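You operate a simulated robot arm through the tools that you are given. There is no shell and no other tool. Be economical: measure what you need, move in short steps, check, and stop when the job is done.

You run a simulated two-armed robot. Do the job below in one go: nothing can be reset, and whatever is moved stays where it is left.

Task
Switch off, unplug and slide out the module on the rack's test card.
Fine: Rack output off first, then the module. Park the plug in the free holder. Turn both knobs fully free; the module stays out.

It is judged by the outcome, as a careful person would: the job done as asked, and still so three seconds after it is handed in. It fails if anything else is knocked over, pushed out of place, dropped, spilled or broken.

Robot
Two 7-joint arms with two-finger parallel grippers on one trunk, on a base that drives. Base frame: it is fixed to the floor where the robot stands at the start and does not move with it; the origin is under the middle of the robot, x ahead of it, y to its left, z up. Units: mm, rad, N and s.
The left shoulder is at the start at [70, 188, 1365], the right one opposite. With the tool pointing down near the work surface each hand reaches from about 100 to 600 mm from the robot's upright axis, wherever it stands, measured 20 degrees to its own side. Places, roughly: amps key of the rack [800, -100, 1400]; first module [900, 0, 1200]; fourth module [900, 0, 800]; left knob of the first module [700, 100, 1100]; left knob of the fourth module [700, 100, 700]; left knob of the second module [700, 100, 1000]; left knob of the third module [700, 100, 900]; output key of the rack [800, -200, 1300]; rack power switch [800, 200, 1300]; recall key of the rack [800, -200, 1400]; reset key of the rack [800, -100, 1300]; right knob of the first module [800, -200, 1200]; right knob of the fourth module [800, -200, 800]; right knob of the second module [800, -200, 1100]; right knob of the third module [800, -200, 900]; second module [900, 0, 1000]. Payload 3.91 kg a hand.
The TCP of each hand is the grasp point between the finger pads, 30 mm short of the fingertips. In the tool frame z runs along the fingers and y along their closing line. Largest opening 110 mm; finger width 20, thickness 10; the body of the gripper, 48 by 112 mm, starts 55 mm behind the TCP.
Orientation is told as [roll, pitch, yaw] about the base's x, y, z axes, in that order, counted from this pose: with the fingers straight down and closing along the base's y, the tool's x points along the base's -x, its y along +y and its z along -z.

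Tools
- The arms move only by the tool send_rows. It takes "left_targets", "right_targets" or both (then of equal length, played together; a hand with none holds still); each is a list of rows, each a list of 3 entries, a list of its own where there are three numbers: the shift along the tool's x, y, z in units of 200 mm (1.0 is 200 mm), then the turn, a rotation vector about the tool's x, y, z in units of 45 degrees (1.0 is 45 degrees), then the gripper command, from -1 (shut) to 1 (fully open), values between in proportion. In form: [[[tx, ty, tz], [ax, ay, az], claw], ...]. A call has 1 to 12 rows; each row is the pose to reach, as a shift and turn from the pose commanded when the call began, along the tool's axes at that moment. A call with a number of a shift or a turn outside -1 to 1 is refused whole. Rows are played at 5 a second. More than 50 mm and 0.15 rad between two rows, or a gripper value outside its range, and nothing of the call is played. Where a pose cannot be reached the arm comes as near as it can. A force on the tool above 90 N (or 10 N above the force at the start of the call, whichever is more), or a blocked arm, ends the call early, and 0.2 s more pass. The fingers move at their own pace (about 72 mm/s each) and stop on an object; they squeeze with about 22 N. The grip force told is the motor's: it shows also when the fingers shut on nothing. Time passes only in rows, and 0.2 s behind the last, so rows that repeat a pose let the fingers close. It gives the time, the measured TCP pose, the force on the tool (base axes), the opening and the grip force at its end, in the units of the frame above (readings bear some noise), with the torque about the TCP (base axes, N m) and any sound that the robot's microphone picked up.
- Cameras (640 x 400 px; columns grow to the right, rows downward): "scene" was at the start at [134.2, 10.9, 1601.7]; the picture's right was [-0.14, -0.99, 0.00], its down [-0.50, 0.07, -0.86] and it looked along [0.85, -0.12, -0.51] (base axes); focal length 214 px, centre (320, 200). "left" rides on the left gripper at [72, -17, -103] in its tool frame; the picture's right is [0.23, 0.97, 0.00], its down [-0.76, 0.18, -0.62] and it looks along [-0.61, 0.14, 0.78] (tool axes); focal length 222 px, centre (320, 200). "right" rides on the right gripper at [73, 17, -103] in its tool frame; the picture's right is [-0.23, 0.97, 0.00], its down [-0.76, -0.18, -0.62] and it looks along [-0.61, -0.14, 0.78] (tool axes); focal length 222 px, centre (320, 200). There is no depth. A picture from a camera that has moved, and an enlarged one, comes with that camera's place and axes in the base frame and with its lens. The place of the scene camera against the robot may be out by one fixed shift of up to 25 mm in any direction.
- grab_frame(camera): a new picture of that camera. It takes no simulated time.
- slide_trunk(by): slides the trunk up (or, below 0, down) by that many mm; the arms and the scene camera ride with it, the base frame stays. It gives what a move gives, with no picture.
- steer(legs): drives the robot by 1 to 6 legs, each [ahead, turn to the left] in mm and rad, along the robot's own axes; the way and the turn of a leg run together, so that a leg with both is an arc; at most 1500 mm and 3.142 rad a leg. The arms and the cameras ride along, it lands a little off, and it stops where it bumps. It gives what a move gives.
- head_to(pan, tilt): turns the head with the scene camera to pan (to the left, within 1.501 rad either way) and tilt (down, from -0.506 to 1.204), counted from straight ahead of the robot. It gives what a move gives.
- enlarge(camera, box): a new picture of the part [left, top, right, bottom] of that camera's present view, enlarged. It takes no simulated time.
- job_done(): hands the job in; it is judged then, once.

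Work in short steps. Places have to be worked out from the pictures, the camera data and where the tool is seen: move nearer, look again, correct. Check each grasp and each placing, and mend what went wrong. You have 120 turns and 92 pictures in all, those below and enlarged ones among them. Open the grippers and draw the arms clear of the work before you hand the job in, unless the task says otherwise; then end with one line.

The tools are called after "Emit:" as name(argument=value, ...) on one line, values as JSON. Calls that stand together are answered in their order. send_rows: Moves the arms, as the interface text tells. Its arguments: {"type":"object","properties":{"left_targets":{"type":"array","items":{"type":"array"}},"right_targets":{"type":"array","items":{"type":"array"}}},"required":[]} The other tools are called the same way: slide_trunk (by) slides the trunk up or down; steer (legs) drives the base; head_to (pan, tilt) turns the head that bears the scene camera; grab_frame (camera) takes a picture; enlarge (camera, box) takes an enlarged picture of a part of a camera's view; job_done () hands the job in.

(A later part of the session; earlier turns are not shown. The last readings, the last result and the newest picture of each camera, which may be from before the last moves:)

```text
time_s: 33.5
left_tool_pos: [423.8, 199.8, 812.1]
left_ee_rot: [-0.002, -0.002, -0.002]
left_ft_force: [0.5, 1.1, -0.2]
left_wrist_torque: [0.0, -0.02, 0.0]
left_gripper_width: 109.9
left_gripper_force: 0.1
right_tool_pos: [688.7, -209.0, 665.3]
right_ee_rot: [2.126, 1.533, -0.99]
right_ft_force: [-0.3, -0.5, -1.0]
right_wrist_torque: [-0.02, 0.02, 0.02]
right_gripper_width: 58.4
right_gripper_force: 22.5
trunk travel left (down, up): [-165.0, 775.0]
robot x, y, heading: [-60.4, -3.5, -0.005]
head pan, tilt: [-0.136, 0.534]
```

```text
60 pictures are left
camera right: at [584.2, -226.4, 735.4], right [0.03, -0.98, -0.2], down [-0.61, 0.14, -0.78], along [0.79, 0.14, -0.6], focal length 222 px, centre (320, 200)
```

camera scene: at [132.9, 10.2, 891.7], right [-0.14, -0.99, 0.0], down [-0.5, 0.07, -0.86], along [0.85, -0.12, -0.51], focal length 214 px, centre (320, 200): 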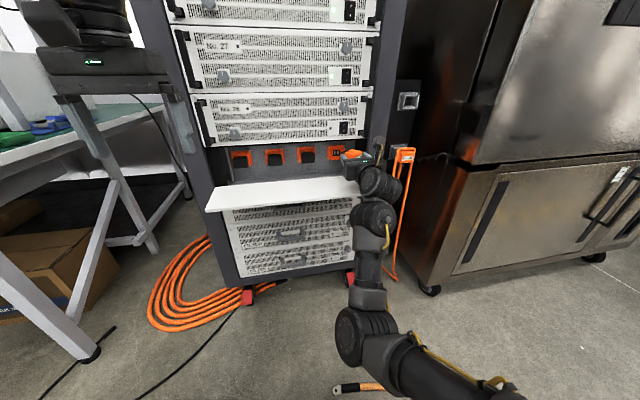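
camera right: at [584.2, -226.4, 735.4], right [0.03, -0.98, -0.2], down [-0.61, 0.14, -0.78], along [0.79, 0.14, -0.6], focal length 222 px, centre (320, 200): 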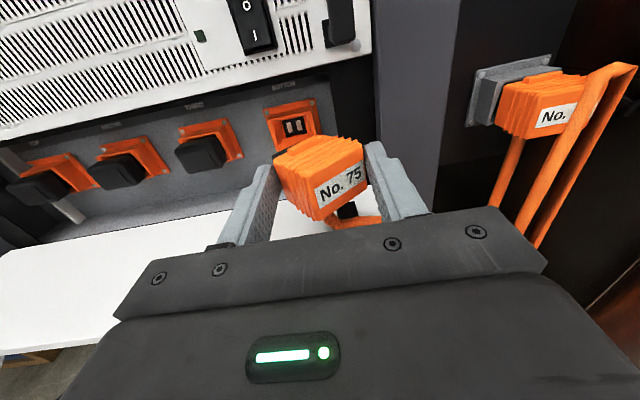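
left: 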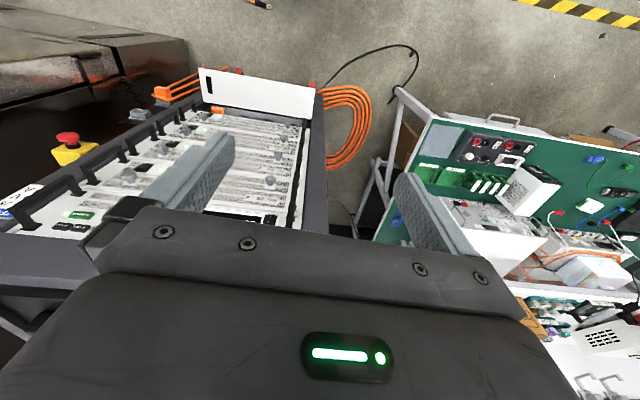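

Held and clear. I back another 50 mm and raise the trunk 150 mm so the plug gets to holder height clear of the handles.

Emit:
steer(legs=[[-50, 0]])

Emit:
slide_trunk(by=150)

Emit:
grab_frame(camera="right")

Emit:
grab_frame(camera="scene")

```text
time_s: 34.5
left_tool_pos: [373.0, 200.8, 812.7]
left_ee_rot: [-0.001, -0.002, 0.0]
left_ft_force: [0.0, -0.4, 0.8]
left_wrist_torque: [0.04, 0.02, 0.02]
left_gripper_width: 110.1
left_gripper_force: 0.0
right_tool_pos: [638.9, -209.3, 667.0]
right_ee_rot: [2.119, 1.532, -0.998]
right_ft_force: [-0.1, -0.5, -0.6]
right_wrist_torque: [0.02, 0.04, 0.0]
right_gripper_width: 58.0
right_gripper_force: 22.0
trunk travel left (down, up): [-165.0, 775.0]
robot x, y, heading: [-112.9, -2.8, -0.004]
head pan, tilt: [-0.136, 0.534]
```

```text
time_s: 36.2
left_tool_pos: [374.2, 200.3, 963.0]
left_ee_rot: [-0.002, -0.003, -0.001]
left_ft_force: [0.3, -0.7, 0.2]
left_wrist_torque: [-0.02, -0.03, -0.01]
left_gripper_width: 110.1
left_gripper_force: 0.1
right_tool_pos: [639.2, -209.3, 814.1]
right_ee_rot: [2.091, 1.531, -1.027]
right_ft_force: [-0.4, 0.0, -2.5]
right_wrist_torque: [-0.02, 0.03, 0.01]
right_gripper_width: 58.3
right_gripper_force: 22.6
trunk travel left (down, up): [-315.0, 625.0]
robot x, y, heading: [-116.1, 2.2, -0.005]
head pan, tilt: [-0.136, 0.534]
```

```text
59 pictures are left
camera right: at [534.4, -226.3, 884.8], right [0.03, -0.98, -0.19], down [-0.61, 0.14, -0.78], along [0.79, 0.14, -0.6], focal length 222 px, centre (320, 200)
```

right: 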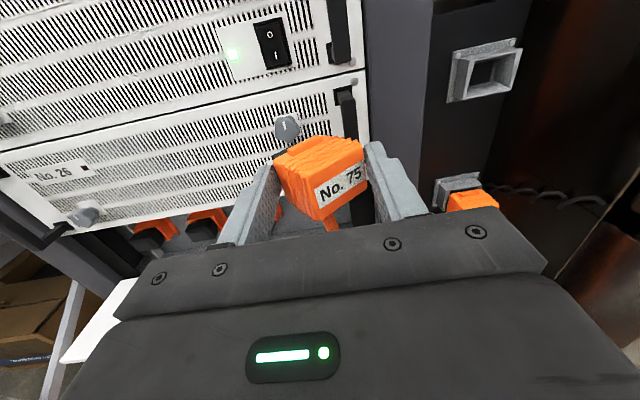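

```text
58 pictures are left
camera scene: at [22.4, 10.9, 1041.6], right [-0.14, -0.99, 0.0], down [-0.5, 0.07, -0.86], along [0.85, -0.12, -0.51], focal length 214 px, centre (320, 200)
```

scene: 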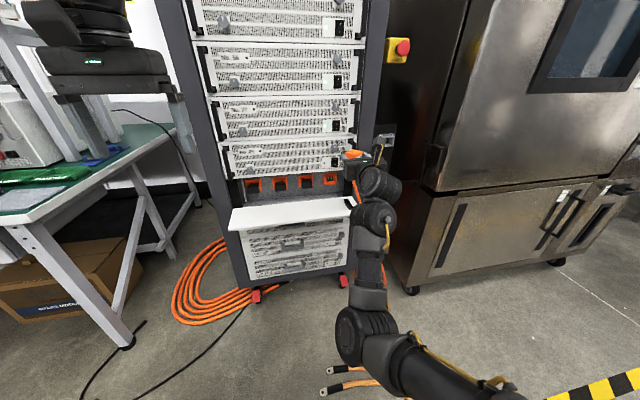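

Held fine at holder height. I enlarge the grip to measure the plug's skew and see the holder.

Emit:
enlarge(camera="right", box=[240, 110, 420, 230])

```text
3.33 times, centred on (330, 170) of right
camera zoom: at [534.4, -226.3, 884.8], right [0.03, -0.98, -0.19], down [-0.61, 0.14, -0.78], along [0.79, 0.14, -0.6], focal length 740 px, centre (287, 300)
```

zoom: 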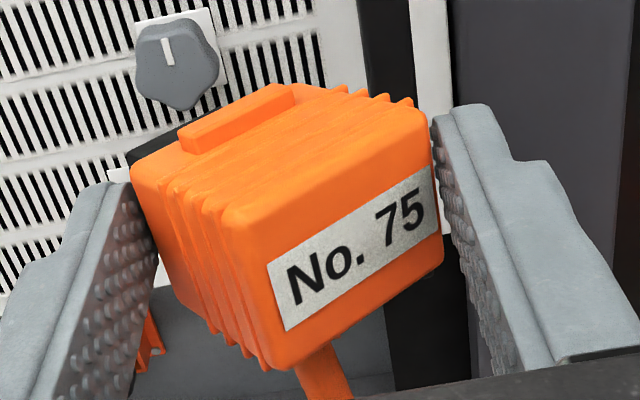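

Plug is yawed ≈+32° with its centre near the fingertips. I swing the hand −0.49 rad and move right so the plug aligns with the rack and stands in front of the free holder.

Emit:
send_rows(right_targets=[[[0, 0.14, 0.0], [-0.1, 0, 0], -1], [[0, 0.28, 0.0], [-0.21, 0, 0], -1], [[0, 0.42, 0.05], [-0.32, 0, 0], -1], [[0, 0.57, 0.1], [-0.42, 0, 0], -1], [[0, 0.72, 0.15], [-0.52, 0, 0], -1], [[0, 0.865, 0.2], [-0.624, 0, 0], -1]])

Emit:
grab_frame(camera="right")

Emit:
grab_frame(camera="scene")

```text
time_s: 37.6
left_tool_pos: [373.1, 200.5, 962.1]
left_ee_rot: [0.0, -0.002, 0.0]
left_ft_force: [-0.7, -0.3, -0.2]
left_wrist_torque: [-0.03, 0.0, 0.0]
left_gripper_width: 110.0
left_gripper_force: 0.1
right_tool_pos: [684.3, -379.3, 822.1]
right_ee_rot: [2.602, 1.534, -1.003]
right_ft_force: [0.0, -1.2, -1.2]
right_wrist_torque: [0.02, 0.0, 0.0]
right_gripper_width: 58.2
right_gripper_force: 21.8
trunk travel left (down, up): [-315.0, 625.0]
robot x, y, heading: [-112.4, 3.0, -0.006]
head pan, tilt: [-0.136, 0.534]
```

```text
56 pictures are left
camera right: at [581.2, -346.3, 890.5], right [-0.43, -0.88, -0.21], down [-0.46, 0.41, -0.78], along [0.77, -0.24, -0.58], focal length 222 px, centre (320, 200)
```

right: 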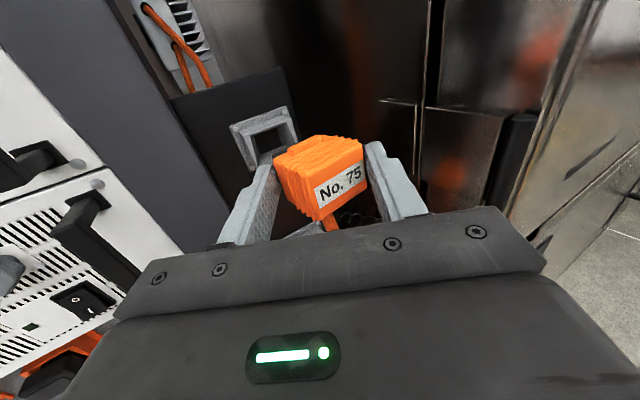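

```text
55 pictures are left
camera scene: at [22.3, 10.6, 1041.7], right [-0.14, -0.99, 0.0], down [-0.5, 0.07, -0.86], along [0.85, -0.12, -0.51], focal length 214 px, centre (320, 200)
```

scene: 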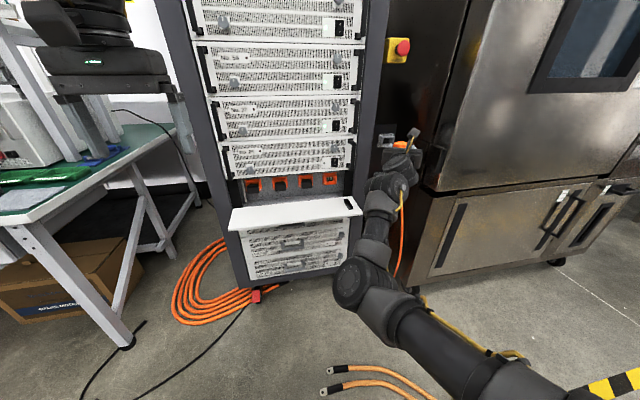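

Plug and holder now look parallel. I enlarge to measure both.

Emit:
enlarge(camera="right", box=[200, 80, 400, 240])

```text
2.50 times, centred on (300, 160) of right
camera zoom: at [581.2, -346.3, 890.5], right [-0.43, -0.88, -0.21], down [-0.46, 0.41, -0.78], along [0.77, -0.24, -0.58], focal length 555 px, centre (370, 300)
```

zoom: 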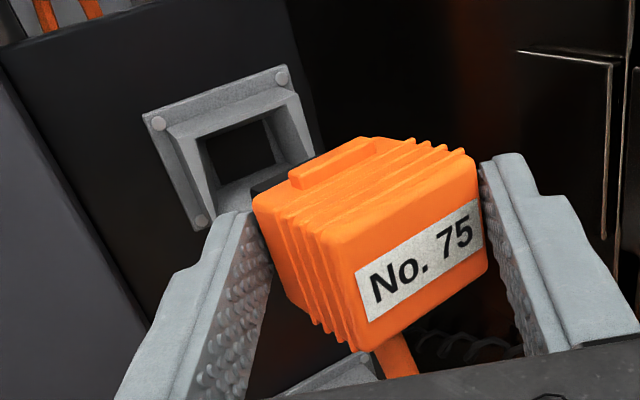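

Holder mouth ≈[800,-380,818] (52×34 rim); plug centre ≈[709,-393,818], yaw error about 5°. I correct and bring its nose to about 10 mm before the mouth.

Emit:
send_rows(right_targets=[[[0, -0.08, 0.09], [-0.06, 0, 0], -1], [[0.005, -0.157, 0.179], [-0.127, 0, 0], -1]])

Emit:
enlarge(camera="right", box=[200, 80, 400, 240])

```text
time_s: 38.2
left_tool_pos: [373.5, 199.8, 963.6]
left_ee_rot: [-0.002, -0.002, 0.0]
left_ft_force: [-0.6, 0.8, 0.2]
left_wrist_torque: [0.0, -0.01, 0.01]
left_gripper_width: 110.2
left_gripper_force: 0.0
right_tool_pos: [728.6, -368.8, 823.8]
right_ee_rot: [2.699, 1.532, -1.009]
right_ft_force: [-0.6, 0.2, -1.5]
right_wrist_torque: [0.01, 0.03, 0.0]
right_gripper_width: 57.9
right_gripper_force: 22.1
trunk travel left (down, up): [-315.0, 625.0]
robot x, y, heading: [-109.6, -2.4, -0.01]
head pan, tilt: [-0.136, 0.534]
```

```text
2.50 times, centred on (300, 160) of right
camera zoom: at [630.3, -325.7, 892.4], right [-0.52, -0.83, -0.21], down [-0.42, 0.46, -0.79], along [0.75, -0.32, -0.58], focal length 555 px, centre (370, 300)
```

zoom: 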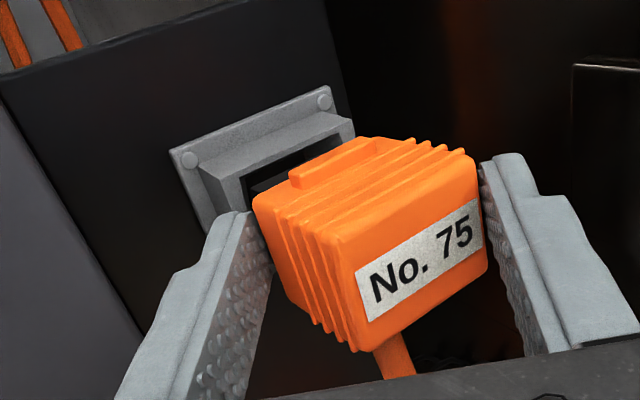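

Alignment of plug axis and mouth is within ~2 mm. I push 22 mm along the plug axis in small steps.

Emit:
send_rows(right_targets=[[[0, -0.02, 0.028], [0, 0, 0], -1], [[0, -0.04, 0.057], [0, 0, 0], -1], [[0, -0.065, 0.09], [0, 0, 0], -1]])

Emit:
enlarge(camera="right", box=[200, 80, 400, 240])

```text
time_s: 39.0
left_tool_pos: [374.5, 198.1, 963.2]
left_ee_rot: [0.003, -0.002, -0.001]
left_ft_force: [1.2, -0.8, 0.0]
left_wrist_torque: [0.0, 0.05, 0.01]
left_gripper_width: 110.0
left_gripper_force: 0.0
right_tool_pos: [748.1, -374.5, 822.8]
right_ee_rot: [2.794, 1.534, -0.921]
right_ft_force: [-17.7, -16.4, -4.6]
right_wrist_torque: [0.04, 0.22, -0.77]
right_gripper_width: 59.8
right_gripper_force: 21.7
trunk travel left (down, up): [-315.0, 625.0]
robot x, y, heading: [-111.0, -4.2, -0.009]
head pan, tilt: [-0.136, 0.534]
```

```text
2.50 times, centred on (300, 160) of right
camera zoom: at [650.5, -329.6, 890.8], right [-0.53, -0.82, -0.21], down [-0.41, 0.47, -0.78], along [0.75, -0.32, -0.58], focal length 555 px, centre (370, 300)
```

zoom: 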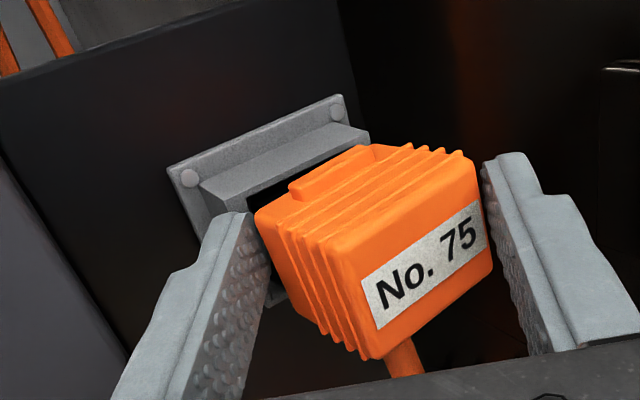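

The nose appears about 10 mm in; the left finger touches the rim. I now rotate the hand back about the plug centre, so the holder-held plug squares up in the fingers.

Emit:
send_rows(right_targets=[[[0, 0.018, 0.001], [0.159, 0, 0], -1], [[0, 0.036, 0.0045], [0.318, 0, 0], -1], [[0, 0.053, 0.01], [0.477, 0, 0], -1]])

Emit:
enlarge(camera="right", box=[200, 80, 400, 240])

```text
time_s: 39.8
left_tool_pos: [373.7, 199.6, 962.5]
left_ee_rot: [-0.001, -0.002, -0.001]
left_ft_force: [0.2, 0.5, 0.3]
left_wrist_torque: [0.0, 0.03, 0.01]
left_gripper_width: 110.0
left_gripper_force: 0.1
right_tool_pos: [747.5, -375.4, 824.8]
right_ee_rot: [2.321, 1.532, -1.005]
right_ft_force: [0.2, -0.3, -1.4]
right_wrist_torque: [0.4, -0.29, 0.18]
right_gripper_width: 45.9
right_gripper_force: 22.3
trunk travel left (down, up): [-315.0, 625.0]
robot x, y, heading: [-113.3, 2.4, -0.004]
head pan, tilt: [-0.136, 0.534]
```

```text
2.50 times, centred on (300, 160) of right
camera zoom: at [640.7, -370.4, 893.9], right [-0.17, -0.96, -0.2], down [-0.56, 0.26, -0.78], along [0.81, -0.02, -0.59], focal length 555 px, centre (370, 300)
```

zoom: 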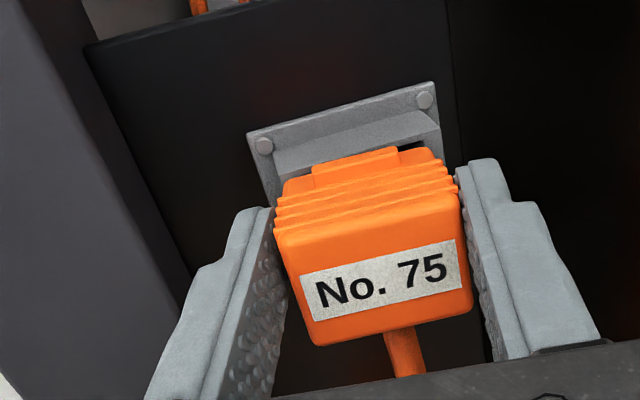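

The plug squared up in the grip (46 mm). I finish the rotation to rack yaw and look.

Emit:
send_rows(right_targets=[[[0, 0.018, 0.001], [0.156, 0, 0], -1], [[0, 0.035, 0.0045], [0.312, 0, 0], -1]])

Emit:
enlarge(camera="right", box=[200, 80, 400, 240])

```text
time_s: 40.4
left_tool_pos: [372.9, 202.3, 962.0]
left_ee_rot: [-0.004, -0.002, 0.0]
left_ft_force: [-0.1, -1.0, 0.6]
left_wrist_torque: [0.01, 0.0, 0.0]
left_gripper_width: 109.8
left_gripper_force: 0.0
right_tool_pos: [748.0, -380.1, 825.3]
right_ee_rot: [2.034, 1.53, -1.047]
right_ft_force: [6.7, 16.0, 2.8]
right_wrist_torque: [0.55, -0.32, -0.41]
right_gripper_width: 47.1
right_gripper_force: 21.9
trunk travel left (down, up): [-315.0, 625.0]
robot x, y, heading: [-110.5, 2.5, -0.002]
head pan, tilt: [-0.136, 0.534]
```

```text
2.50 times, centred on (300, 160) of right
camera zoom: at [643.8, -400.6, 895.0], right [0.06, -0.98, -0.19], down [-0.62, 0.11, -0.78], along [0.78, 0.17, -0.6], focal length 555 px, centre (370, 300)
```

zoom: 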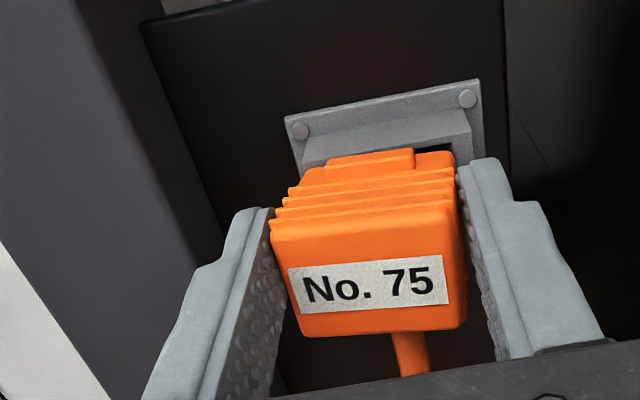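

Nearly square with the holder. I push in 12 mm gently and check forces.

Emit:
send_rows(right_targets=[[[0, 0, 0.02], [0, 0, 0], -1], [[0, 0, 0.04], [0, 0, 0], -1], [[0, 0, 0.06], [0, 0, 0], -1]])

Emit:
enlarge(camera="right", box=[200, 80, 400, 240])

```text
time_s: 41.2
left_tool_pos: [372.4, 203.3, 963.5]
left_ee_rot: [-0.003, -0.003, 0.0]
left_ft_force: [1.0, 0.4, 0.1]
left_wrist_torque: [-0.03, -0.02, -0.02]
left_gripper_width: 109.9
left_gripper_force: 0.1
right_tool_pos: [759.2, -381.0, 827.3]
right_ee_rot: [2.087, 1.529, -0.996]
right_ft_force: [-23.7, 23.7, -4.0]
right_wrist_torque: [0.34, 0.17, -0.1]
right_gripper_width: 48.6
right_gripper_force: 22.0
trunk travel left (down, up): [-315.0, 625.0]
robot x, y, heading: [-111.6, 1.5, -0.007]
head pan, tilt: [-0.136, 0.534]
```

```text
2.50 times, centred on (300, 160) of right
camera zoom: at [653.8, -400.3, 897.1], right [0.06, -0.98, -0.19], down [-0.61, 0.11, -0.78], along [0.79, 0.17, -0.6], focal length 555 px, centre (370, 300)
```

zoom: 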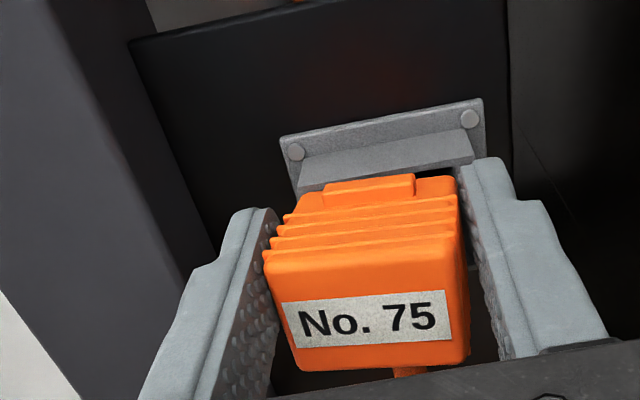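

The fingers slid forward on the plug; the hand is ~4 mm too high and ~4 mm left, with the right fingertip at the rim. I correct down/right with a slight retreat.

Emit:
send_rows(right_targets=[[[-0.01, 0.01, -0.015], [0, 0, 0], -1], [[-0.022, 0.022, -0.02], [0, 0, 0], -1], [[-0.022, 0.022, -0.02], [0, 0, 0], -1]])

Emit:
enlarge(camera="right", box=[200, 80, 400, 240])

```text
time_s: 42.0
left_tool_pos: [373.5, 202.5, 962.0]
left_ee_rot: [-0.003, -0.003, 0.001]
left_ft_force: [-0.2, 0.5, 0.0]
left_wrist_torque: [0.01, 0.0, 0.0]
left_gripper_width: 110.1
left_gripper_force: 0.1
right_tool_pos: [755.1, -387.5, 824.3]
right_ee_rot: [2.118, 1.527, -0.969]
right_ft_force: [4.9, 14.6, 12.8]
right_wrist_torque: [0.66, -0.79, 0.75]
right_gripper_width: 44.8
right_gripper_force: 22.1
trunk travel left (down, up): [-315.0, 625.0]
robot x, y, heading: [-111.7, 0.1, -0.004]
head pan, tilt: [-0.136, 0.534]
```

```text
2.50 times, centred on (300, 160) of right
camera zoom: at [650.1, -406.8, 894.0], right [0.06, -0.98, -0.19], down [-0.61, 0.12, -0.78], along [0.79, 0.16, -0.59], focal length 555 px, centre (370, 300)
```

zoom: 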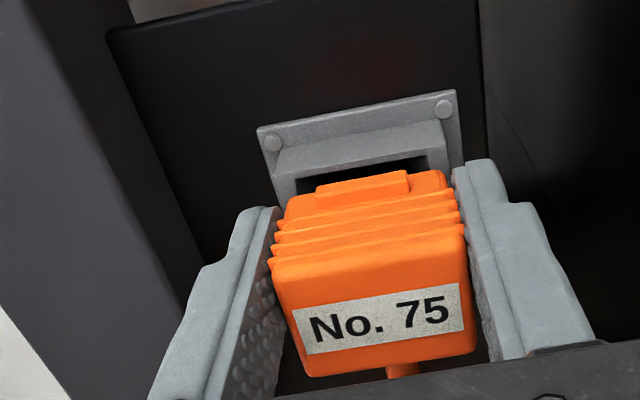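

Plug and mouth are now aligned laterally; slight upward and leftward reaction. I relieve 1.5 mm each and push 10 mm.

Emit:
send_rows(right_targets=[[[0.007, -0.008, 0.01], [0, -0.02, 0], -1], [[0.007, -0.008, 0.03], [0, -0.02, 0], -1], [[0.007, -0.008, 0.05], [0, -0.02, 0], -1]])

Emit:
enlarge(camera="right", box=[200, 80, 400, 240])

```text
time_s: 42.8
left_tool_pos: [370.4, 201.5, 963.7]
left_ee_rot: [-0.001, -0.006, -0.001]
left_ft_force: [-0.4, 0.7, 0.4]
left_wrist_torque: [0.03, 0.01, 0.02]
left_gripper_width: 110.0
left_gripper_force: 0.1
right_tool_pos: [763.2, -386.1, 823.5]
right_ee_rot: [1.673, 1.539, -1.413]
right_ft_force: [-22.3, 11.2, 1.8]
right_wrist_torque: [0.42, 0.13, 0.92]
right_gripper_width: 44.4
right_gripper_force: 21.9
trunk travel left (down, up): [-315.0, 625.0]
robot x, y, heading: [-111.8, 1.1, -0.006]
head pan, tilt: [-0.136, 0.534]
```

```text
2.50 times, centred on (300, 160) of right
camera zoom: at [660.2, -406.2, 895.4], right [0.05, -0.98, -0.19], down [-0.63, 0.12, -0.77], along [0.78, 0.16, -0.61], focal length 555 px, centre (370, 300)
```

zoom: 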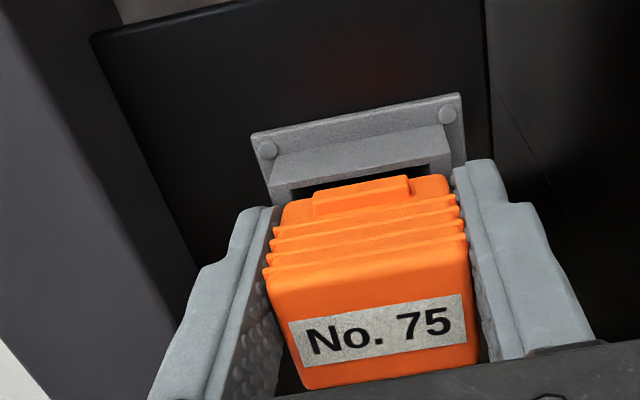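

The push reacts with 22 N and the fingertips nearly reach the rim. I check insertion depth from the scene camera.

Emit:
enlarge(camera="scene", box=[360, 115, 440, 175])

```text
6.67 times, centred on (400, 145) of scene
camera zoom: at [19.1, 12.4, 1042.0], right [-0.14, -0.99, 0.0], down [-0.5, 0.07, -0.86], along [0.85, -0.12, -0.51], focal length 1430 px, centre (-213, 567)
```

zoom: 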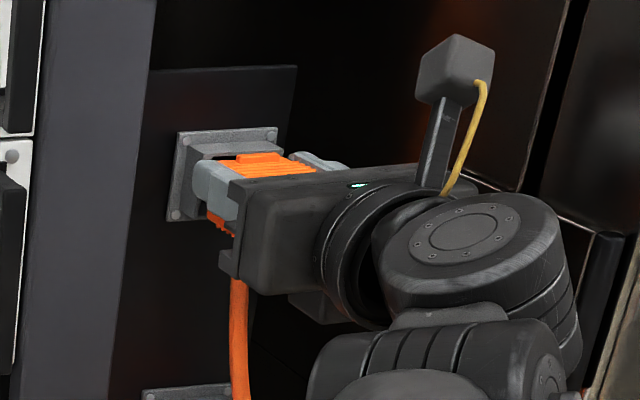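

The nose is inside the mouth and the fingertips block at the rim. I open 4 mm, slip the fingers back 14 mm, and close again at once on the plug's rear.

Emit:
send_rows(right_targets=[[[0, 0, 0], [0, 0, 0], -0.12], [[0, 0, -0.07], [0, 0, 0], -0.12], [[0, 0, -0.07], [0, 0, 0], -1], [[0, 0, -0.07], [0, 0, 0], -1]])

Emit:
enlarge(camera="right", box=[200, 80, 400, 240])

```text
time_s: 43.8
left_tool_pos: [374.6, 200.7, 961.9]
left_ee_rot: [-0.001, 0.0, 0.0]
left_ft_force: [0.3, 0.3, -0.5]
left_wrist_torque: [0.0, -0.01, 0.0]
left_gripper_width: 110.0
left_gripper_force: 0.1
right_tool_pos: [752.8, -387.4, 821.6]
right_ee_rot: [1.625, 1.537, -1.463]
right_ft_force: [9.9, 1.8, 1.0]
right_wrist_torque: [0.4, 0.02, 0.43]
right_gripper_width: 44.1
right_gripper_force: 21.6
trunk travel left (down, up): [-315.0, 625.0]
robot x, y, heading: [-113.3, 2.3, -0.001]
head pan, tilt: [-0.136, 0.534]
```

```text
2.50 times, centred on (300, 160) of right
camera zoom: at [649.5, -407.0, 893.4], right [0.05, -0.98, -0.19], down [-0.63, 0.12, -0.77], along [0.78, 0.16, -0.61], focal length 555 px, centre (370, 300)
```

zoom: 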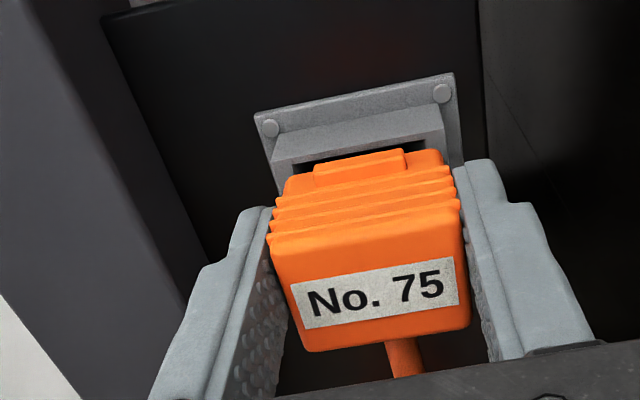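

The plug stayed put and is regripped farther back. I push in again.

Emit:
send_rows(right_targets=[[[0, 0, 0.025], [0, 0, 0], -1], [[0, 0, 0.05], [0, 0, 0], -1], [[0, 0, 0.075], [0, 0, 0], -1]])

Emit:
enlarge(camera="right", box=[200, 80, 400, 240])

```text
time_s: 44.6
left_tool_pos: [371.9, 201.3, 964.5]
left_ee_rot: [-0.003, -0.003, 0.001]
left_ft_force: [0.3, -0.3, -1.0]
left_wrist_torque: [-0.03, 0.02, 0.04]
left_gripper_width: 110.3
left_gripper_force: 0.1
right_tool_pos: [765.4, -386.5, 823.7]
right_ee_rot: [1.734, 1.535, -1.355]
right_ft_force: [-22.5, 7.1, -4.0]
right_wrist_torque: [0.42, 0.14, 0.8]
right_gripper_width: 44.9
right_gripper_force: 22.3
trunk travel left (down, up): [-315.0, 625.0]
robot x, y, heading: [-111.5, 0.7, -0.005]
head pan, tilt: [-0.136, 0.534]
```

```text
2.50 times, centred on (300, 160) of right
camera zoom: at [661.4, -406.1, 895.6], right [0.05, -0.98, -0.19], down [-0.63, 0.12, -0.77], along [0.78, 0.16, -0.61], focal length 555 px, centre (370, 300)
```

zoom: 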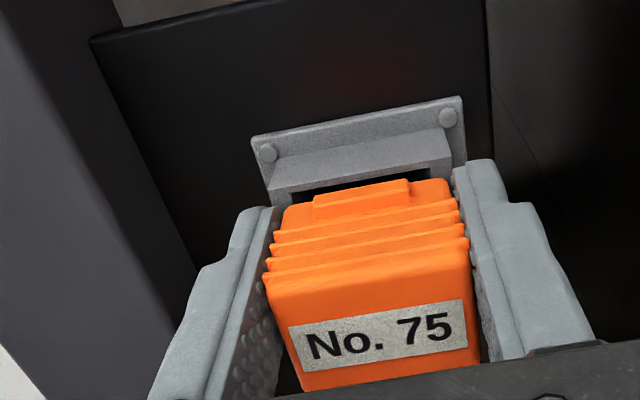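

The plug may be nearly seated; grip slips at 22 N. I release it carefully, back off, and look.

Emit:
send_rows(right_targets=[[[0, 0, -0.01], [0, 0, 0], -0.05], [[0, 0, -0.03], [0, 0, 0], 0], [[0, 0, -0.2], [0, 0, 0], 0], [[0, 0, -0.4], [0, 0, 0], 0]])

Emit:
enlarge(camera="right", box=[220, 50, 420, 210])

Emit:
enlarge(camera="scene", box=[360, 115, 440, 175])

```text
time_s: 45.6
left_tool_pos: [373.0, 201.3, 963.6]
left_ee_rot: [-0.002, -0.002, 0.0]
left_ft_force: [0.1, -0.4, 0.5]
left_wrist_torque: [0.0, 0.01, 0.05]
left_gripper_width: 109.9
left_gripper_force: 0.0
right_tool_pos: [688.1, -391.2, 821.2]
right_ee_rot: [1.678, 1.538, -1.409]
right_ft_force: [-0.4, -0.6, -0.8]
right_wrist_torque: [-0.04, 0.01, 0.02]
right_gripper_width: 54.9
right_gripper_force: 0.0
trunk travel left (down, up): [-315.0, 625.0]
robot x, y, heading: [-114.3, -3.2, -0.006]
head pan, tilt: [-0.136, 0.534]
```

```text
2.50 times, centred on (320, 130) of right
camera zoom: at [584.5, -410.6, 893.4], right [0.05, -0.98, -0.19], down [-0.63, 0.12, -0.77], along [0.78, 0.16, -0.61], focal length 555 px, centre (320, 375)
```

zoom: 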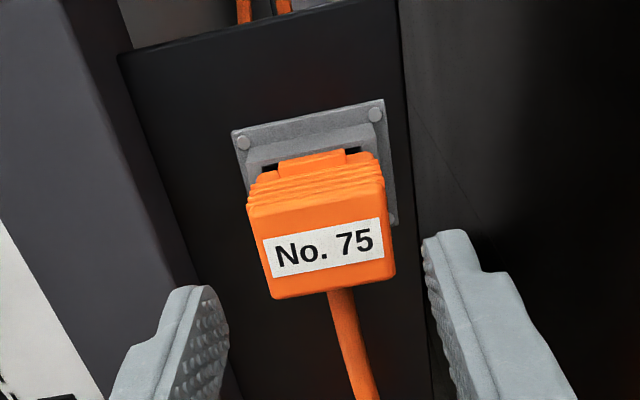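

```text
6.67 times, centred on (400, 145) of scene
camera zoom: at [21.7, 11.3, 1041.8], right [-0.14, -0.99, 0.0], down [-0.5, 0.07, -0.86], along [0.85, -0.12, -0.51], focal length 1430 px, centre (-213, 567)
```

zoom: 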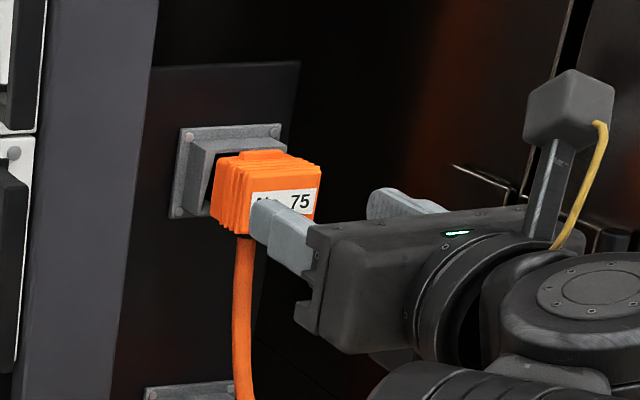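

Released, and the plug stays in the holder looking as it did in its socket. I give it a light push with closed fingertips to make sure it is home.

Emit:
send_rows(right_targets=[[[-0.01, 0, 0], [0, 0, 0], -1], [[-0.01, 0, 0], [0, 0, 0], -1], [[-0.01, 0, 0.08], [0, 0, 0], -1], [[-0.01, 0, 0.14], [0, 0, 0], -1], [[-0.01, 0, 0.17], [0, 0, 0], -1], [[-0.01, 0, 0.19], [0, 0, 0], -1]])

```text
time_s: 47.0
left_tool_pos: [371.3, 201.0, 964.0]
left_ee_rot: [-0.002, -0.003, -0.002]
left_ft_force: [0.6, 0.5, 0.7]
left_wrist_torque: [-0.02, 0.0, 0.0]
left_gripper_width: 110.0
left_gripper_force: 0.1
right_tool_pos: [721.5, -390.0, 819.4]
right_ee_rot: [1.656, 1.539, -1.431]
right_ft_force: [-25.5, 5.2, -6.2]
right_wrist_torque: [0.03, 0.41, 0.27]
right_gripper_width: 0.1
right_gripper_force: 22.2
trunk travel left (down, up): [-315.0, 625.0]
robot x, y, heading: [-111.5, -3.3, -0.011]
head pan, tilt: [-0.136, 0.534]
```

Contact with 25 N at tip x≈752. I press a few mm more.

Emit:
send_rows(right_targets=[[[0, 0, 0.015], [0, 0, 0], -1], [[0, 0, 0.03], [0, 0, 0], -1]])

Emit:
enlarge(camera="right", box=[220, 50, 420, 210])

```text
time_s: 47.7
left_tool_pos: [367.1, 200.1, 965.5]
left_ee_rot: [-0.002, -0.006, -0.003]
left_ft_force: [-0.9, -0.1, 0.8]
left_wrist_torque: [-0.01, 0.02, -0.04]
left_gripper_width: 109.9
left_gripper_force: 0.1
right_tool_pos: [723.2, -389.4, 819.4]
right_ee_rot: [1.607, 1.539, -1.48]
right_ft_force: [-44.6, 7.5, 0.0]
right_wrist_torque: [0.28, 0.41, 0.37]
right_gripper_width: 0.0
right_gripper_force: 21.9
trunk travel left (down, up): [-315.0, 625.0]
robot x, y, heading: [-118.2, -0.8, -0.009]
head pan, tilt: [-0.136, 0.534]
stopped in row 2 (right hand): the force on the tool passed its limit at 94 N (the readings are from after the stop); the commanded pose is now the measured one
```

```text
2.50 times, centred on (320, 130) of right
camera zoom: at [619.9, -409.7, 891.9], right [0.05, -0.98, -0.2], down [-0.63, 0.12, -0.77], along [0.77, 0.17, -0.61], focal length 555 px, centre (320, 375)
```

zoom: 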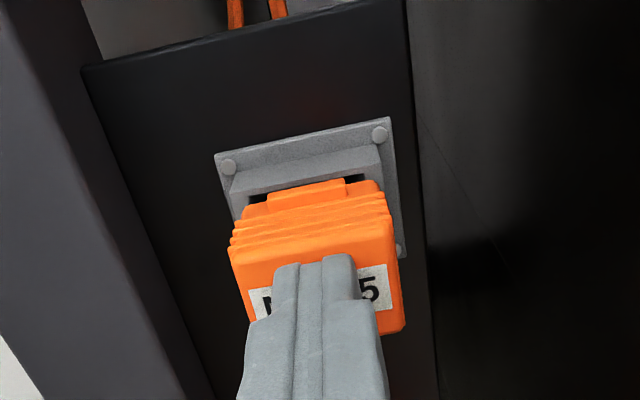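

No motion under 94 N: the plug is fully home in the holder. I withdraw the hand and move it left in front of the right knob.

Emit:
send_rows(right_targets=[[[0, 0, -0.2], [0, 0, 0], -1], [[0, 0, -0.4], [0, 0, 0], -1], [[0, -0.2, -0.5], [0, 0, 0], 0], [[0, -0.4, -0.5], [0, 0, 0], 0], [[0, -0.6, -0.5], [0, 0, 0], 0], [[0, -0.8, -0.5], [0, 0, 0], 0], [[0, -0.98, -0.5], [0, 0, 0], 0]])

Emit:
grab_frame(camera="right")

Emit:
enlarge(camera="scene", box=[200, 120, 440, 270])

```text
time_s: 49.5
left_tool_pos: [371.8, 199.2, 963.7]
left_ee_rot: [-0.003, -0.002, -0.001]
left_ft_force: [0.3, -0.3, -0.2]
left_wrist_torque: [0.0, -0.03, -0.02]
left_gripper_width: 110.0
left_gripper_force: 0.1
right_tool_pos: [619.3, -232.1, 823.1]
right_ee_rot: [1.91, 1.514, -1.226]
right_ft_force: [-1.1, -0.4, 1.0]
right_wrist_torque: [0.01, -0.01, 0.0]
right_gripper_width: 55.1
right_gripper_force: 0.0
trunk travel left (down, up): [-315.0, 625.0]
robot x, y, heading: [-119.0, 3.8, -0.009]
head pan, tilt: [-0.136, 0.534]
stopped in row 7 (right hand): the arm was blocked; the commanded pose is now the measured one
```

```text
40 pictures are left
camera right: at [513.8, -244.3, 894.9], right [0.01, -0.98, -0.17], down [-0.61, 0.13, -0.78], along [0.79, 0.11, -0.6], focal length 222 px, centre (320, 200)
```

right: 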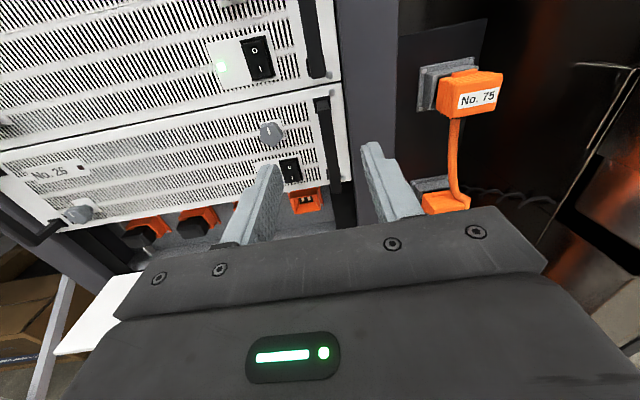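

```text
2.67 times, centred on (320, 195) of scene
camera zoom: at [20.8, 10.4, 1041.7], right [-0.14, -0.99, 0.0], down [-0.5, 0.07, -0.86], along [0.85, -0.12, -0.51], focal length 572 px, centre (320, 213)
```

zoom: 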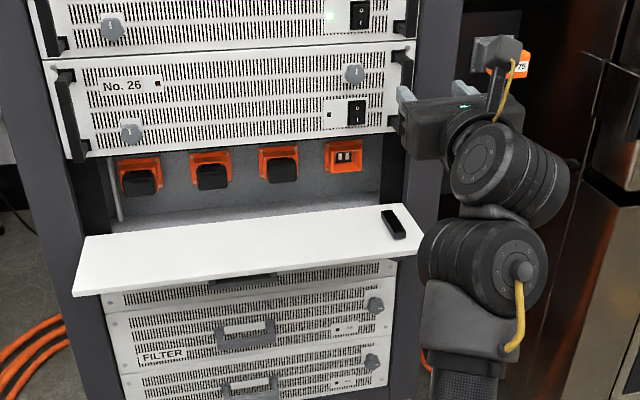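

The arm blocks leftward in this roll (wrist limit). The parked plug looks good. I zoom on the knobs for markings.

Emit:
enlarge(camera="right", box=[245, 105, 325, 155])

Emit:
enlarge(camera="scene", box=[225, 135, 365, 180])

```text
8.00 times, centred on (285, 130) of right
camera zoom: at [513.8, -244.3, 894.9], right [0.01, -0.98, -0.17], down [-0.61, 0.13, -0.78], along [0.79, 0.11, -0.6], focal length 1777 px, centre (600, 760)
```

zoom: 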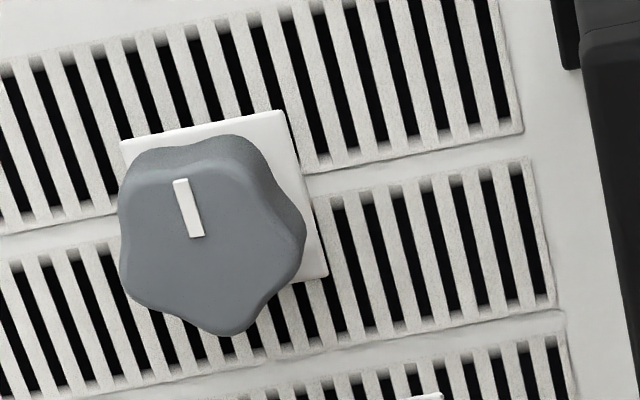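

```text
4.57 times, centred on (295, 158) of scene
camera zoom: at [20.8, 10.4, 1041.7], right [-0.14, -0.99, 0.0], down [-0.5, 0.07, -0.86], along [0.85, -0.12, -0.51], focal length 980 px, centre (434, 394)
```

zoom: 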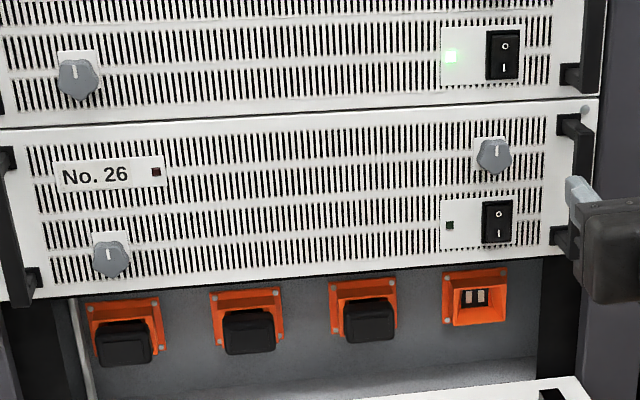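

The knobs are five-lobed thumbscrews, marks at top; no other markings. I roll the right hand back 90° and pitch the left hand forward at the same time.

Emit:
send_rows(right_targets=[[[0, 0, 0], [0, 0, -0.17], 0], [[0, 0, 0], [0, 0, -0.34], 0], [[0, 0, 0], [0, 0, -0.51], 0], [[0, 0, 0], [0, 0, -0.68], 0], [[0, 0, 0], [0, 0, -0.84], 0], [[0, 0, 0], [0, 0, -1], 0]], left_targets=[[[-0.1, 0, 0], [0, -0.17, 0], 0], [[-0.2, 0, 0], [0, -0.34, 0], 0], [[-0.3, 0, 0], [0, -0.51, 0], 0], [[-0.4, 0, 0], [0, -0.68, 0], 0], [[-0.45, 0, 0], [0, -0.84, 0], 0], [[-0.5, 0, 0], [0, -1, 0], 0]])

Emit:
send_rows(right_targets=[[[0, 0, 0], [0, 0, -0.17], 0], [[0, 0, 0], [0, 0, -0.34], 0], [[0, 0, 0], [0, 0, -0.51], 0], [[0, 0, 0], [0, 0, -0.68], 0], [[0, 0, 0], [0, 0, -0.84], 0], [[0, 0, 0], [0, 0, -1], 0]], left_targets=[[[0, 0, 0], [0, -0.17, 0], 0], [[0, 0, 0], [0, -0.34, 0], 0], [[0, 0, 0], [0, -0.51, 0], 0], [[0, 0, 0], [0, -0.68, 0], 0], [[0, 0, 0], [0, -0.84, 0], 0], [[0, 0, 0], [0, -1, 0], 0]])

```text
time_s: 50.9
left_tool_pos: [472.4, 200.8, 963.5]
left_ee_rot: [-0.003, -0.789, 0.002]
left_ft_force: [0.3, -0.3, 0.9]
left_wrist_torque: [-0.02, 0.02, -0.02]
left_gripper_width: 55.0
left_gripper_force: 0.1
right_tool_pos: [618.4, -226.6, 822.0]
right_ee_rot: [1.592, 0.733, -1.546]
right_ft_force: [0.4, 0.1, 0.0]
right_wrist_torque: [0.01, 0.0, -0.03]
right_gripper_width: 55.0
right_gripper_force: 0.0
trunk travel left (down, up): [-315.0, 625.0]
robot x, y, heading: [-112.9, -0.6, -0.007]
head pan, tilt: [-0.136, 0.534]
```

```text
time_s: 52.3
left_tool_pos: [497.5, 213.1, 971.3]
left_ee_rot: [-3.102, -1.569, 3.096]
left_ft_force: [0.1, -0.6, 0.1]
left_wrist_torque: [-0.02, -0.02, 0.01]
left_gripper_width: 54.7
left_gripper_force: 0.1
left hand out of reach, approached as far as the arm can: row 4, 5, 6
right_tool_pos: [620.2, -227.5, 825.3]
right_ee_rot: [1.589, -0.053, -1.559]
right_ft_force: [0.7, -0.4, -0.8]
right_wrist_torque: [-0.01, 0.02, 0.01]
right_gripper_width: 55.1
right_gripper_force: 0.0
trunk travel left (down, up): [-315.0, 625.0]
robot x, y, heading: [-114.7, 2.5, -0.004]
head pan, tilt: [-0.136, 0.534]
```

Both hands point forward. I bring each in front of its knob, about 50–70 mm short.

Emit:
send_rows(right_targets=[[[0.04, -0.02, 0.05], [0, 0.02, 0], -0.1], [[0.09, -0.03, 0.13], [0.01, 0.04, 0], -0.1], [[0.14, -0.05, 0.2], [0.023, 0.069, 0], -0.1], [[0.18, -0.06, 0.26], [0.023, 0.069, 0], -0.1], [[0.22, -0.08, 0.34], [0.023, 0.069, 0], -0.1], [[0.26, -0.09, 0.41], [0.023, 0.069, 0], -0.1], [[0.26, -0.09, 0.475], [0.023, 0.069, 0], -0.1]], left_targets=[[[0.14, -0.05, 0.13], [0, 0, 0], -0.1], [[0.28, -0.11, 0.27], [0, 0, 0], -0.1], [[0.42, -0.16, 0.41], [0, 0, 0], -0.1], [[0.56, -0.22, 0.55], [0, 0, 0], -0.1], [[0.7, -0.28, 0.69], [0, 0, 0], -0.1], [[0.85, -0.33, 0.83], [0, 0, 0], -0.1], [[1.0, -0.39, 0.96], [0, 0, 0], -0.1]])

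Emit:
grab_frame(camera="right")

Emit:
grab_frame(camera="left")

```text
time_s: 53.9
left_tool_pos: [687.0, 138.6, 770.9]
left_ee_rot: [-2.478, -1.568, 2.479]
left_ft_force: [-0.4, -0.6, -0.2]
left_wrist_torque: [-0.01, -0.01, 0.01]
left_gripper_width: 49.5
left_gripper_force: 0.0
right_tool_pos: [714.5, -177.5, 804.0]
right_ee_rot: [1.569, -0.052, -1.509]
right_ft_force: [0.5, 0.6, -0.4]
right_wrist_torque: [-0.01, -0.03, -0.03]
right_gripper_width: 49.5
right_gripper_force: 0.2
trunk travel left (down, up): [-315.0, 625.0]
robot x, y, heading: [-116.1, 2.5, -0.01]
head pan, tilt: [-0.136, 0.534]
```

```text
36 pictures are left
camera right: at [605.6, -109.4, 816.8], right [0.01, -0.18, 0.98], down [-0.57, -0.81, -0.14], along [0.82, -0.56, -0.11], focal length 222 px, centre (320, 200)
```

right: 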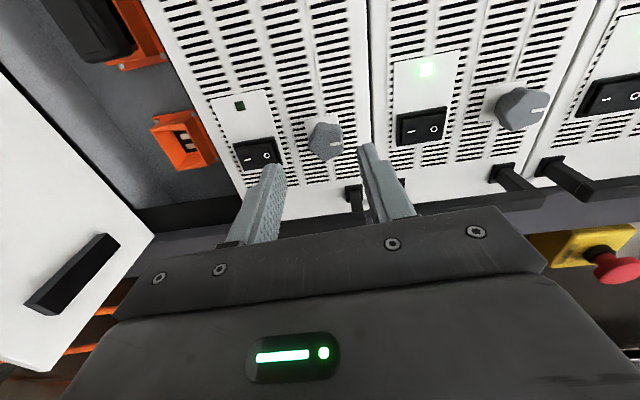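

```text
35 pictures are left
camera left: at [584.9, 122.0, 698.0], right [0.0, 0.97, -0.23], down [-0.62, 0.18, 0.76], along [0.78, 0.14, 0.61], focal length 222 px, centre (320, 200)
```

left: 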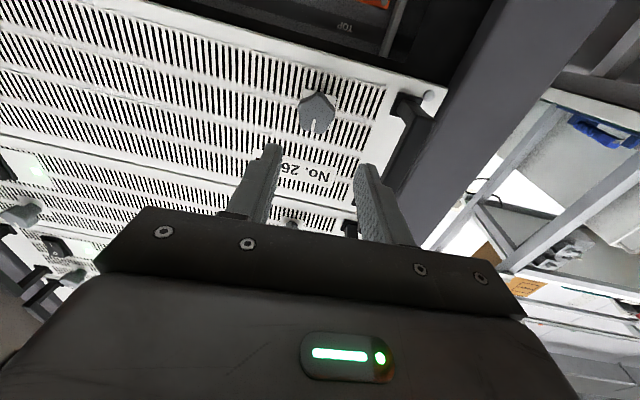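

Right knob ≈[772,-168,806], left ≈[755,131,750]. I move the right fingers around its knob and align the left hand short of its knob.

Emit:
send_rows(right_targets=[[[0.02, 0.01, 0.06], [0, 0, 0], -0.1], [[0.033, 0.01, 0.13], [0, 0, 0], -0.1], [[0.033, 0.01, 0.2], [0, 0, 0], -0.1]], left_targets=[[[0.05, -0.02, 0], [-0.04, 0, 0], -0.1], [[0.105, -0.038, 0], [-0.083, 0, 0], -0.1], [[0.105, -0.038, 0.04], [-0.083, 0, 0], -0.1]])

Emit:
enlarge(camera="right", box=[220, 70, 420, 210])

```text
time_s: 54.7
left_tool_pos: [696.4, 129.1, 751.4]
left_ee_rot: [-2.691, -1.569, 2.755]
left_ft_force: [0.2, -0.2, -0.2]
left_wrist_torque: [-0.02, -0.03, -0.05]
left_gripper_width: 49.5
left_gripper_force: 0.1
right_tool_pos: [753.2, -166.0, 805.3]
right_ee_rot: [1.567, -0.052, -1.505]
right_ft_force: [-0.6, 0.4, 0.1]
right_wrist_torque: [0.02, 0.0, 0.02]
right_gripper_width: 49.4
right_gripper_force: 0.1
trunk travel left (down, up): [-315.0, 625.0]
robot x, y, heading: [-115.4, -3.2, -0.012]
head pan, tilt: [-0.136, 0.534]
```

```text
2.86 times, centred on (320, 140) of right
camera zoom: at [644.8, -99.8, 819.0], right [0.01, -0.18, 0.98], down [-0.57, -0.81, -0.14], along [0.82, -0.56, -0.11], focal length 635 px, centre (320, 371)
```

zoom: 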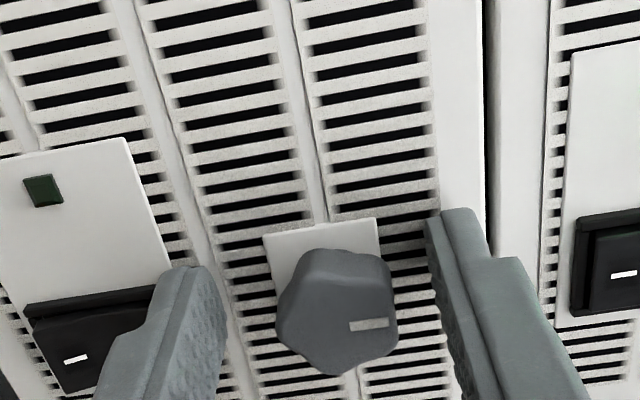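

The knob is between the fingertips. I centre by 4 mm, go 4 mm deeper and close.

Emit:
send_rows(right_targets=[[[-0.02, 0.008, 0.02], [0, 0, 0], -0.1], [[-0.02, 0.008, 0.02], [0, 0, 0], -1], [[-0.02, 0.008, 0.02], [0, 0, 0], -1], [[-0.02, 0.008, 0.02], [0, 0, 0], -1]])

```text
time_s: 55.7
left_tool_pos: [693.7, 128.8, 754.6]
left_ee_rot: [-2.893, -1.566, 2.957]
left_ft_force: [0.1, -0.1, 0.7]
left_wrist_torque: [0.01, 0.0, -0.02]
left_gripper_width: 49.5
left_gripper_force: 0.0
right_tool_pos: [754.9, -170.9, 810.2]
right_ee_rot: [1.569, -0.053, -1.506]
right_ft_force: [-39.7, 3.4, -9.9]
right_wrist_torque: [-0.26, -0.4, 0.28]
right_gripper_width: 27.3
right_gripper_force: 45.6
trunk travel left (down, up): [-315.0, 625.0]
robot x, y, heading: [-113.6, 2.1, -0.012]
head pan, tilt: [-0.136, 0.534]
```

Gripped at 27 mm, but fingertips press the face with 40 N; I ease back 3 mm while turning counter-clockwise 45°.

Emit:
send_rows(right_targets=[[[0, 0, -0.015], [0, 0, 0], -1], [[0, 0, -0.015], [0, 0, -0.17], -1], [[0, 0, -0.015], [0, 0, -0.34], -1], [[0, 0, -0.015], [0, 0, -0.51], -1], [[0, 0, -0.015], [0, 0, -0.68], -1], [[0, 0, -0.015], [0, 0, -0.84], -1], [[0, 0, -0.015], [0, 0, -1], -1]])

Emit:
enlarge(camera="right", box=[220, 70, 420, 210])

```text
time_s: 57.3
left_tool_pos: [696.1, 130.8, 752.0]
left_ee_rot: [-2.319, -1.569, 2.383]
left_ft_force: [0.2, -0.1, 0.0]
left_wrist_torque: [0.01, -0.03, -0.01]
left_gripper_width: 49.5
left_gripper_force: 0.2
right_tool_pos: [755.1, -169.6, 810.1]
right_ee_rot: [1.574, -0.839, -1.512]
right_ft_force: [34.1, -0.7, 24.9]
right_wrist_torque: [-0.01, -0.07, 0.1]
right_gripper_width: 27.6
right_gripper_force: 44.8
trunk travel left (down, up): [-315.0, 625.0]
robot x, y, heading: [-116.9, 3.9, -0.014]
head pan, tilt: [-0.136, 0.534]
```

```text
2.86 times, centred on (320, 140) of right
camera zoom: at [647.4, -115.6, 767.1], right [-0.04, 0.57, 0.82], down [-0.58, -0.68, 0.45], along [0.81, -0.46, 0.36], focal length 635 px, centre (320, 371)
```

zoom: 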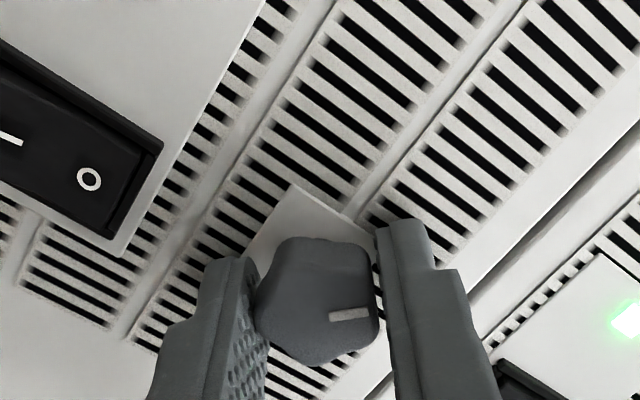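

The knob turns with the hand, little torque. I continue another 45° with a slight upward correction.

Emit:
send_rows(right_targets=[[[-0.01, 0.01, 0], [0, 0, -0.17], -1], [[-0.01, 0.01, 0], [0, 0, -0.34], -1], [[-0.01, 0.01, 0], [0, 0, -0.51], -1], [[-0.01, 0.01, 0], [0, 0, -0.68], -1], [[-0.01, 0.01, 0], [0, 0, -0.84], -1], [[-0.01, 0.01, 0], [0, 0, -1], -1]])

Emit:
send_rows(right_targets=[[[0, 0, 0], [0, 0, -0.17], -1], [[0, 0, 0], [0, 0, -0.34], -1], [[0, 0, 0], [0, 0, -0.51], -1], [[0, 0, 0], [0, 0, -0.68], -1], [[0, 0, 0], [0, 0, -0.84], -1], [[0, 0, 0], [0, 0, -1], -1]])

Emit:
enlarge(camera="right", box=[220, 70, 420, 210])

```text
time_s: 58.7
left_tool_pos: [696.4, 131.1, 751.7]
left_ee_rot: [-2.312, -1.568, 2.376]
left_ft_force: [-0.3, -0.7, -0.7]
left_wrist_torque: [0.0, 0.01, 0.03]
left_gripper_width: 49.4
left_gripper_force: 0.0
right_tool_pos: [754.9, -170.6, 810.7]
right_ee_rot: [-1.514, -1.513, 1.58]
right_ft_force: [20.3, 4.5, 14.9]
right_wrist_torque: [0.08, -0.55, 0.09]
right_gripper_width: 27.4
right_gripper_force: 44.7
trunk travel left (down, up): [-315.0, 625.0]
robot x, y, heading: [-114.4, 1.8, -0.008]
head pan, tilt: [-0.136, 0.534]
```

```text
time_s: 60.1
left_tool_pos: [695.8, 129.4, 751.9]
left_ee_rot: [-2.437, -1.569, 2.502]
left_ft_force: [-0.7, -0.4, -0.2]
left_wrist_torque: [0.0, 0.04, 0.0]
left_gripper_width: 49.4
left_gripper_force: 0.2
right_tool_pos: [754.1, -169.8, 809.0]
right_ee_rot: [-1.561, -0.729, 1.626]
right_ft_force: [-1.5, 4.5, -3.2]
right_wrist_torque: [0.4, 0.21, -0.25]
right_gripper_width: 27.3
right_gripper_force: 44.9
trunk travel left (down, up): [-315.0, 625.0]
robot x, y, heading: [-113.2, 0.9, -0.016]
head pan, tilt: [-0.136, 0.534]
```

```text
2.86 times, centred on (320, 140) of right
camera zoom: at [652.9, -219.6, 747.8], right [-0.06, 0.82, -0.57], down [-0.65, 0.41, 0.64], along [0.76, 0.41, 0.5], focal length 635 px, centre (320, 371)
```

zoom: 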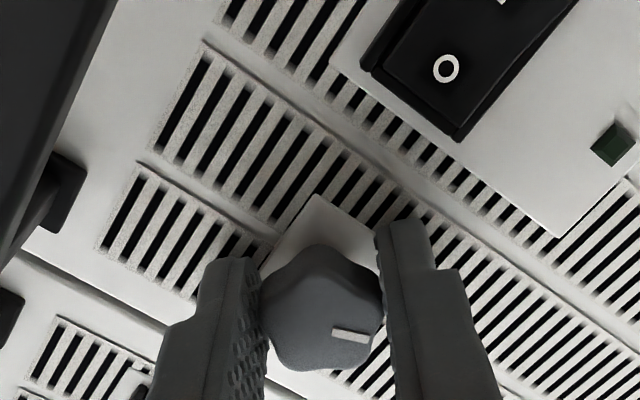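

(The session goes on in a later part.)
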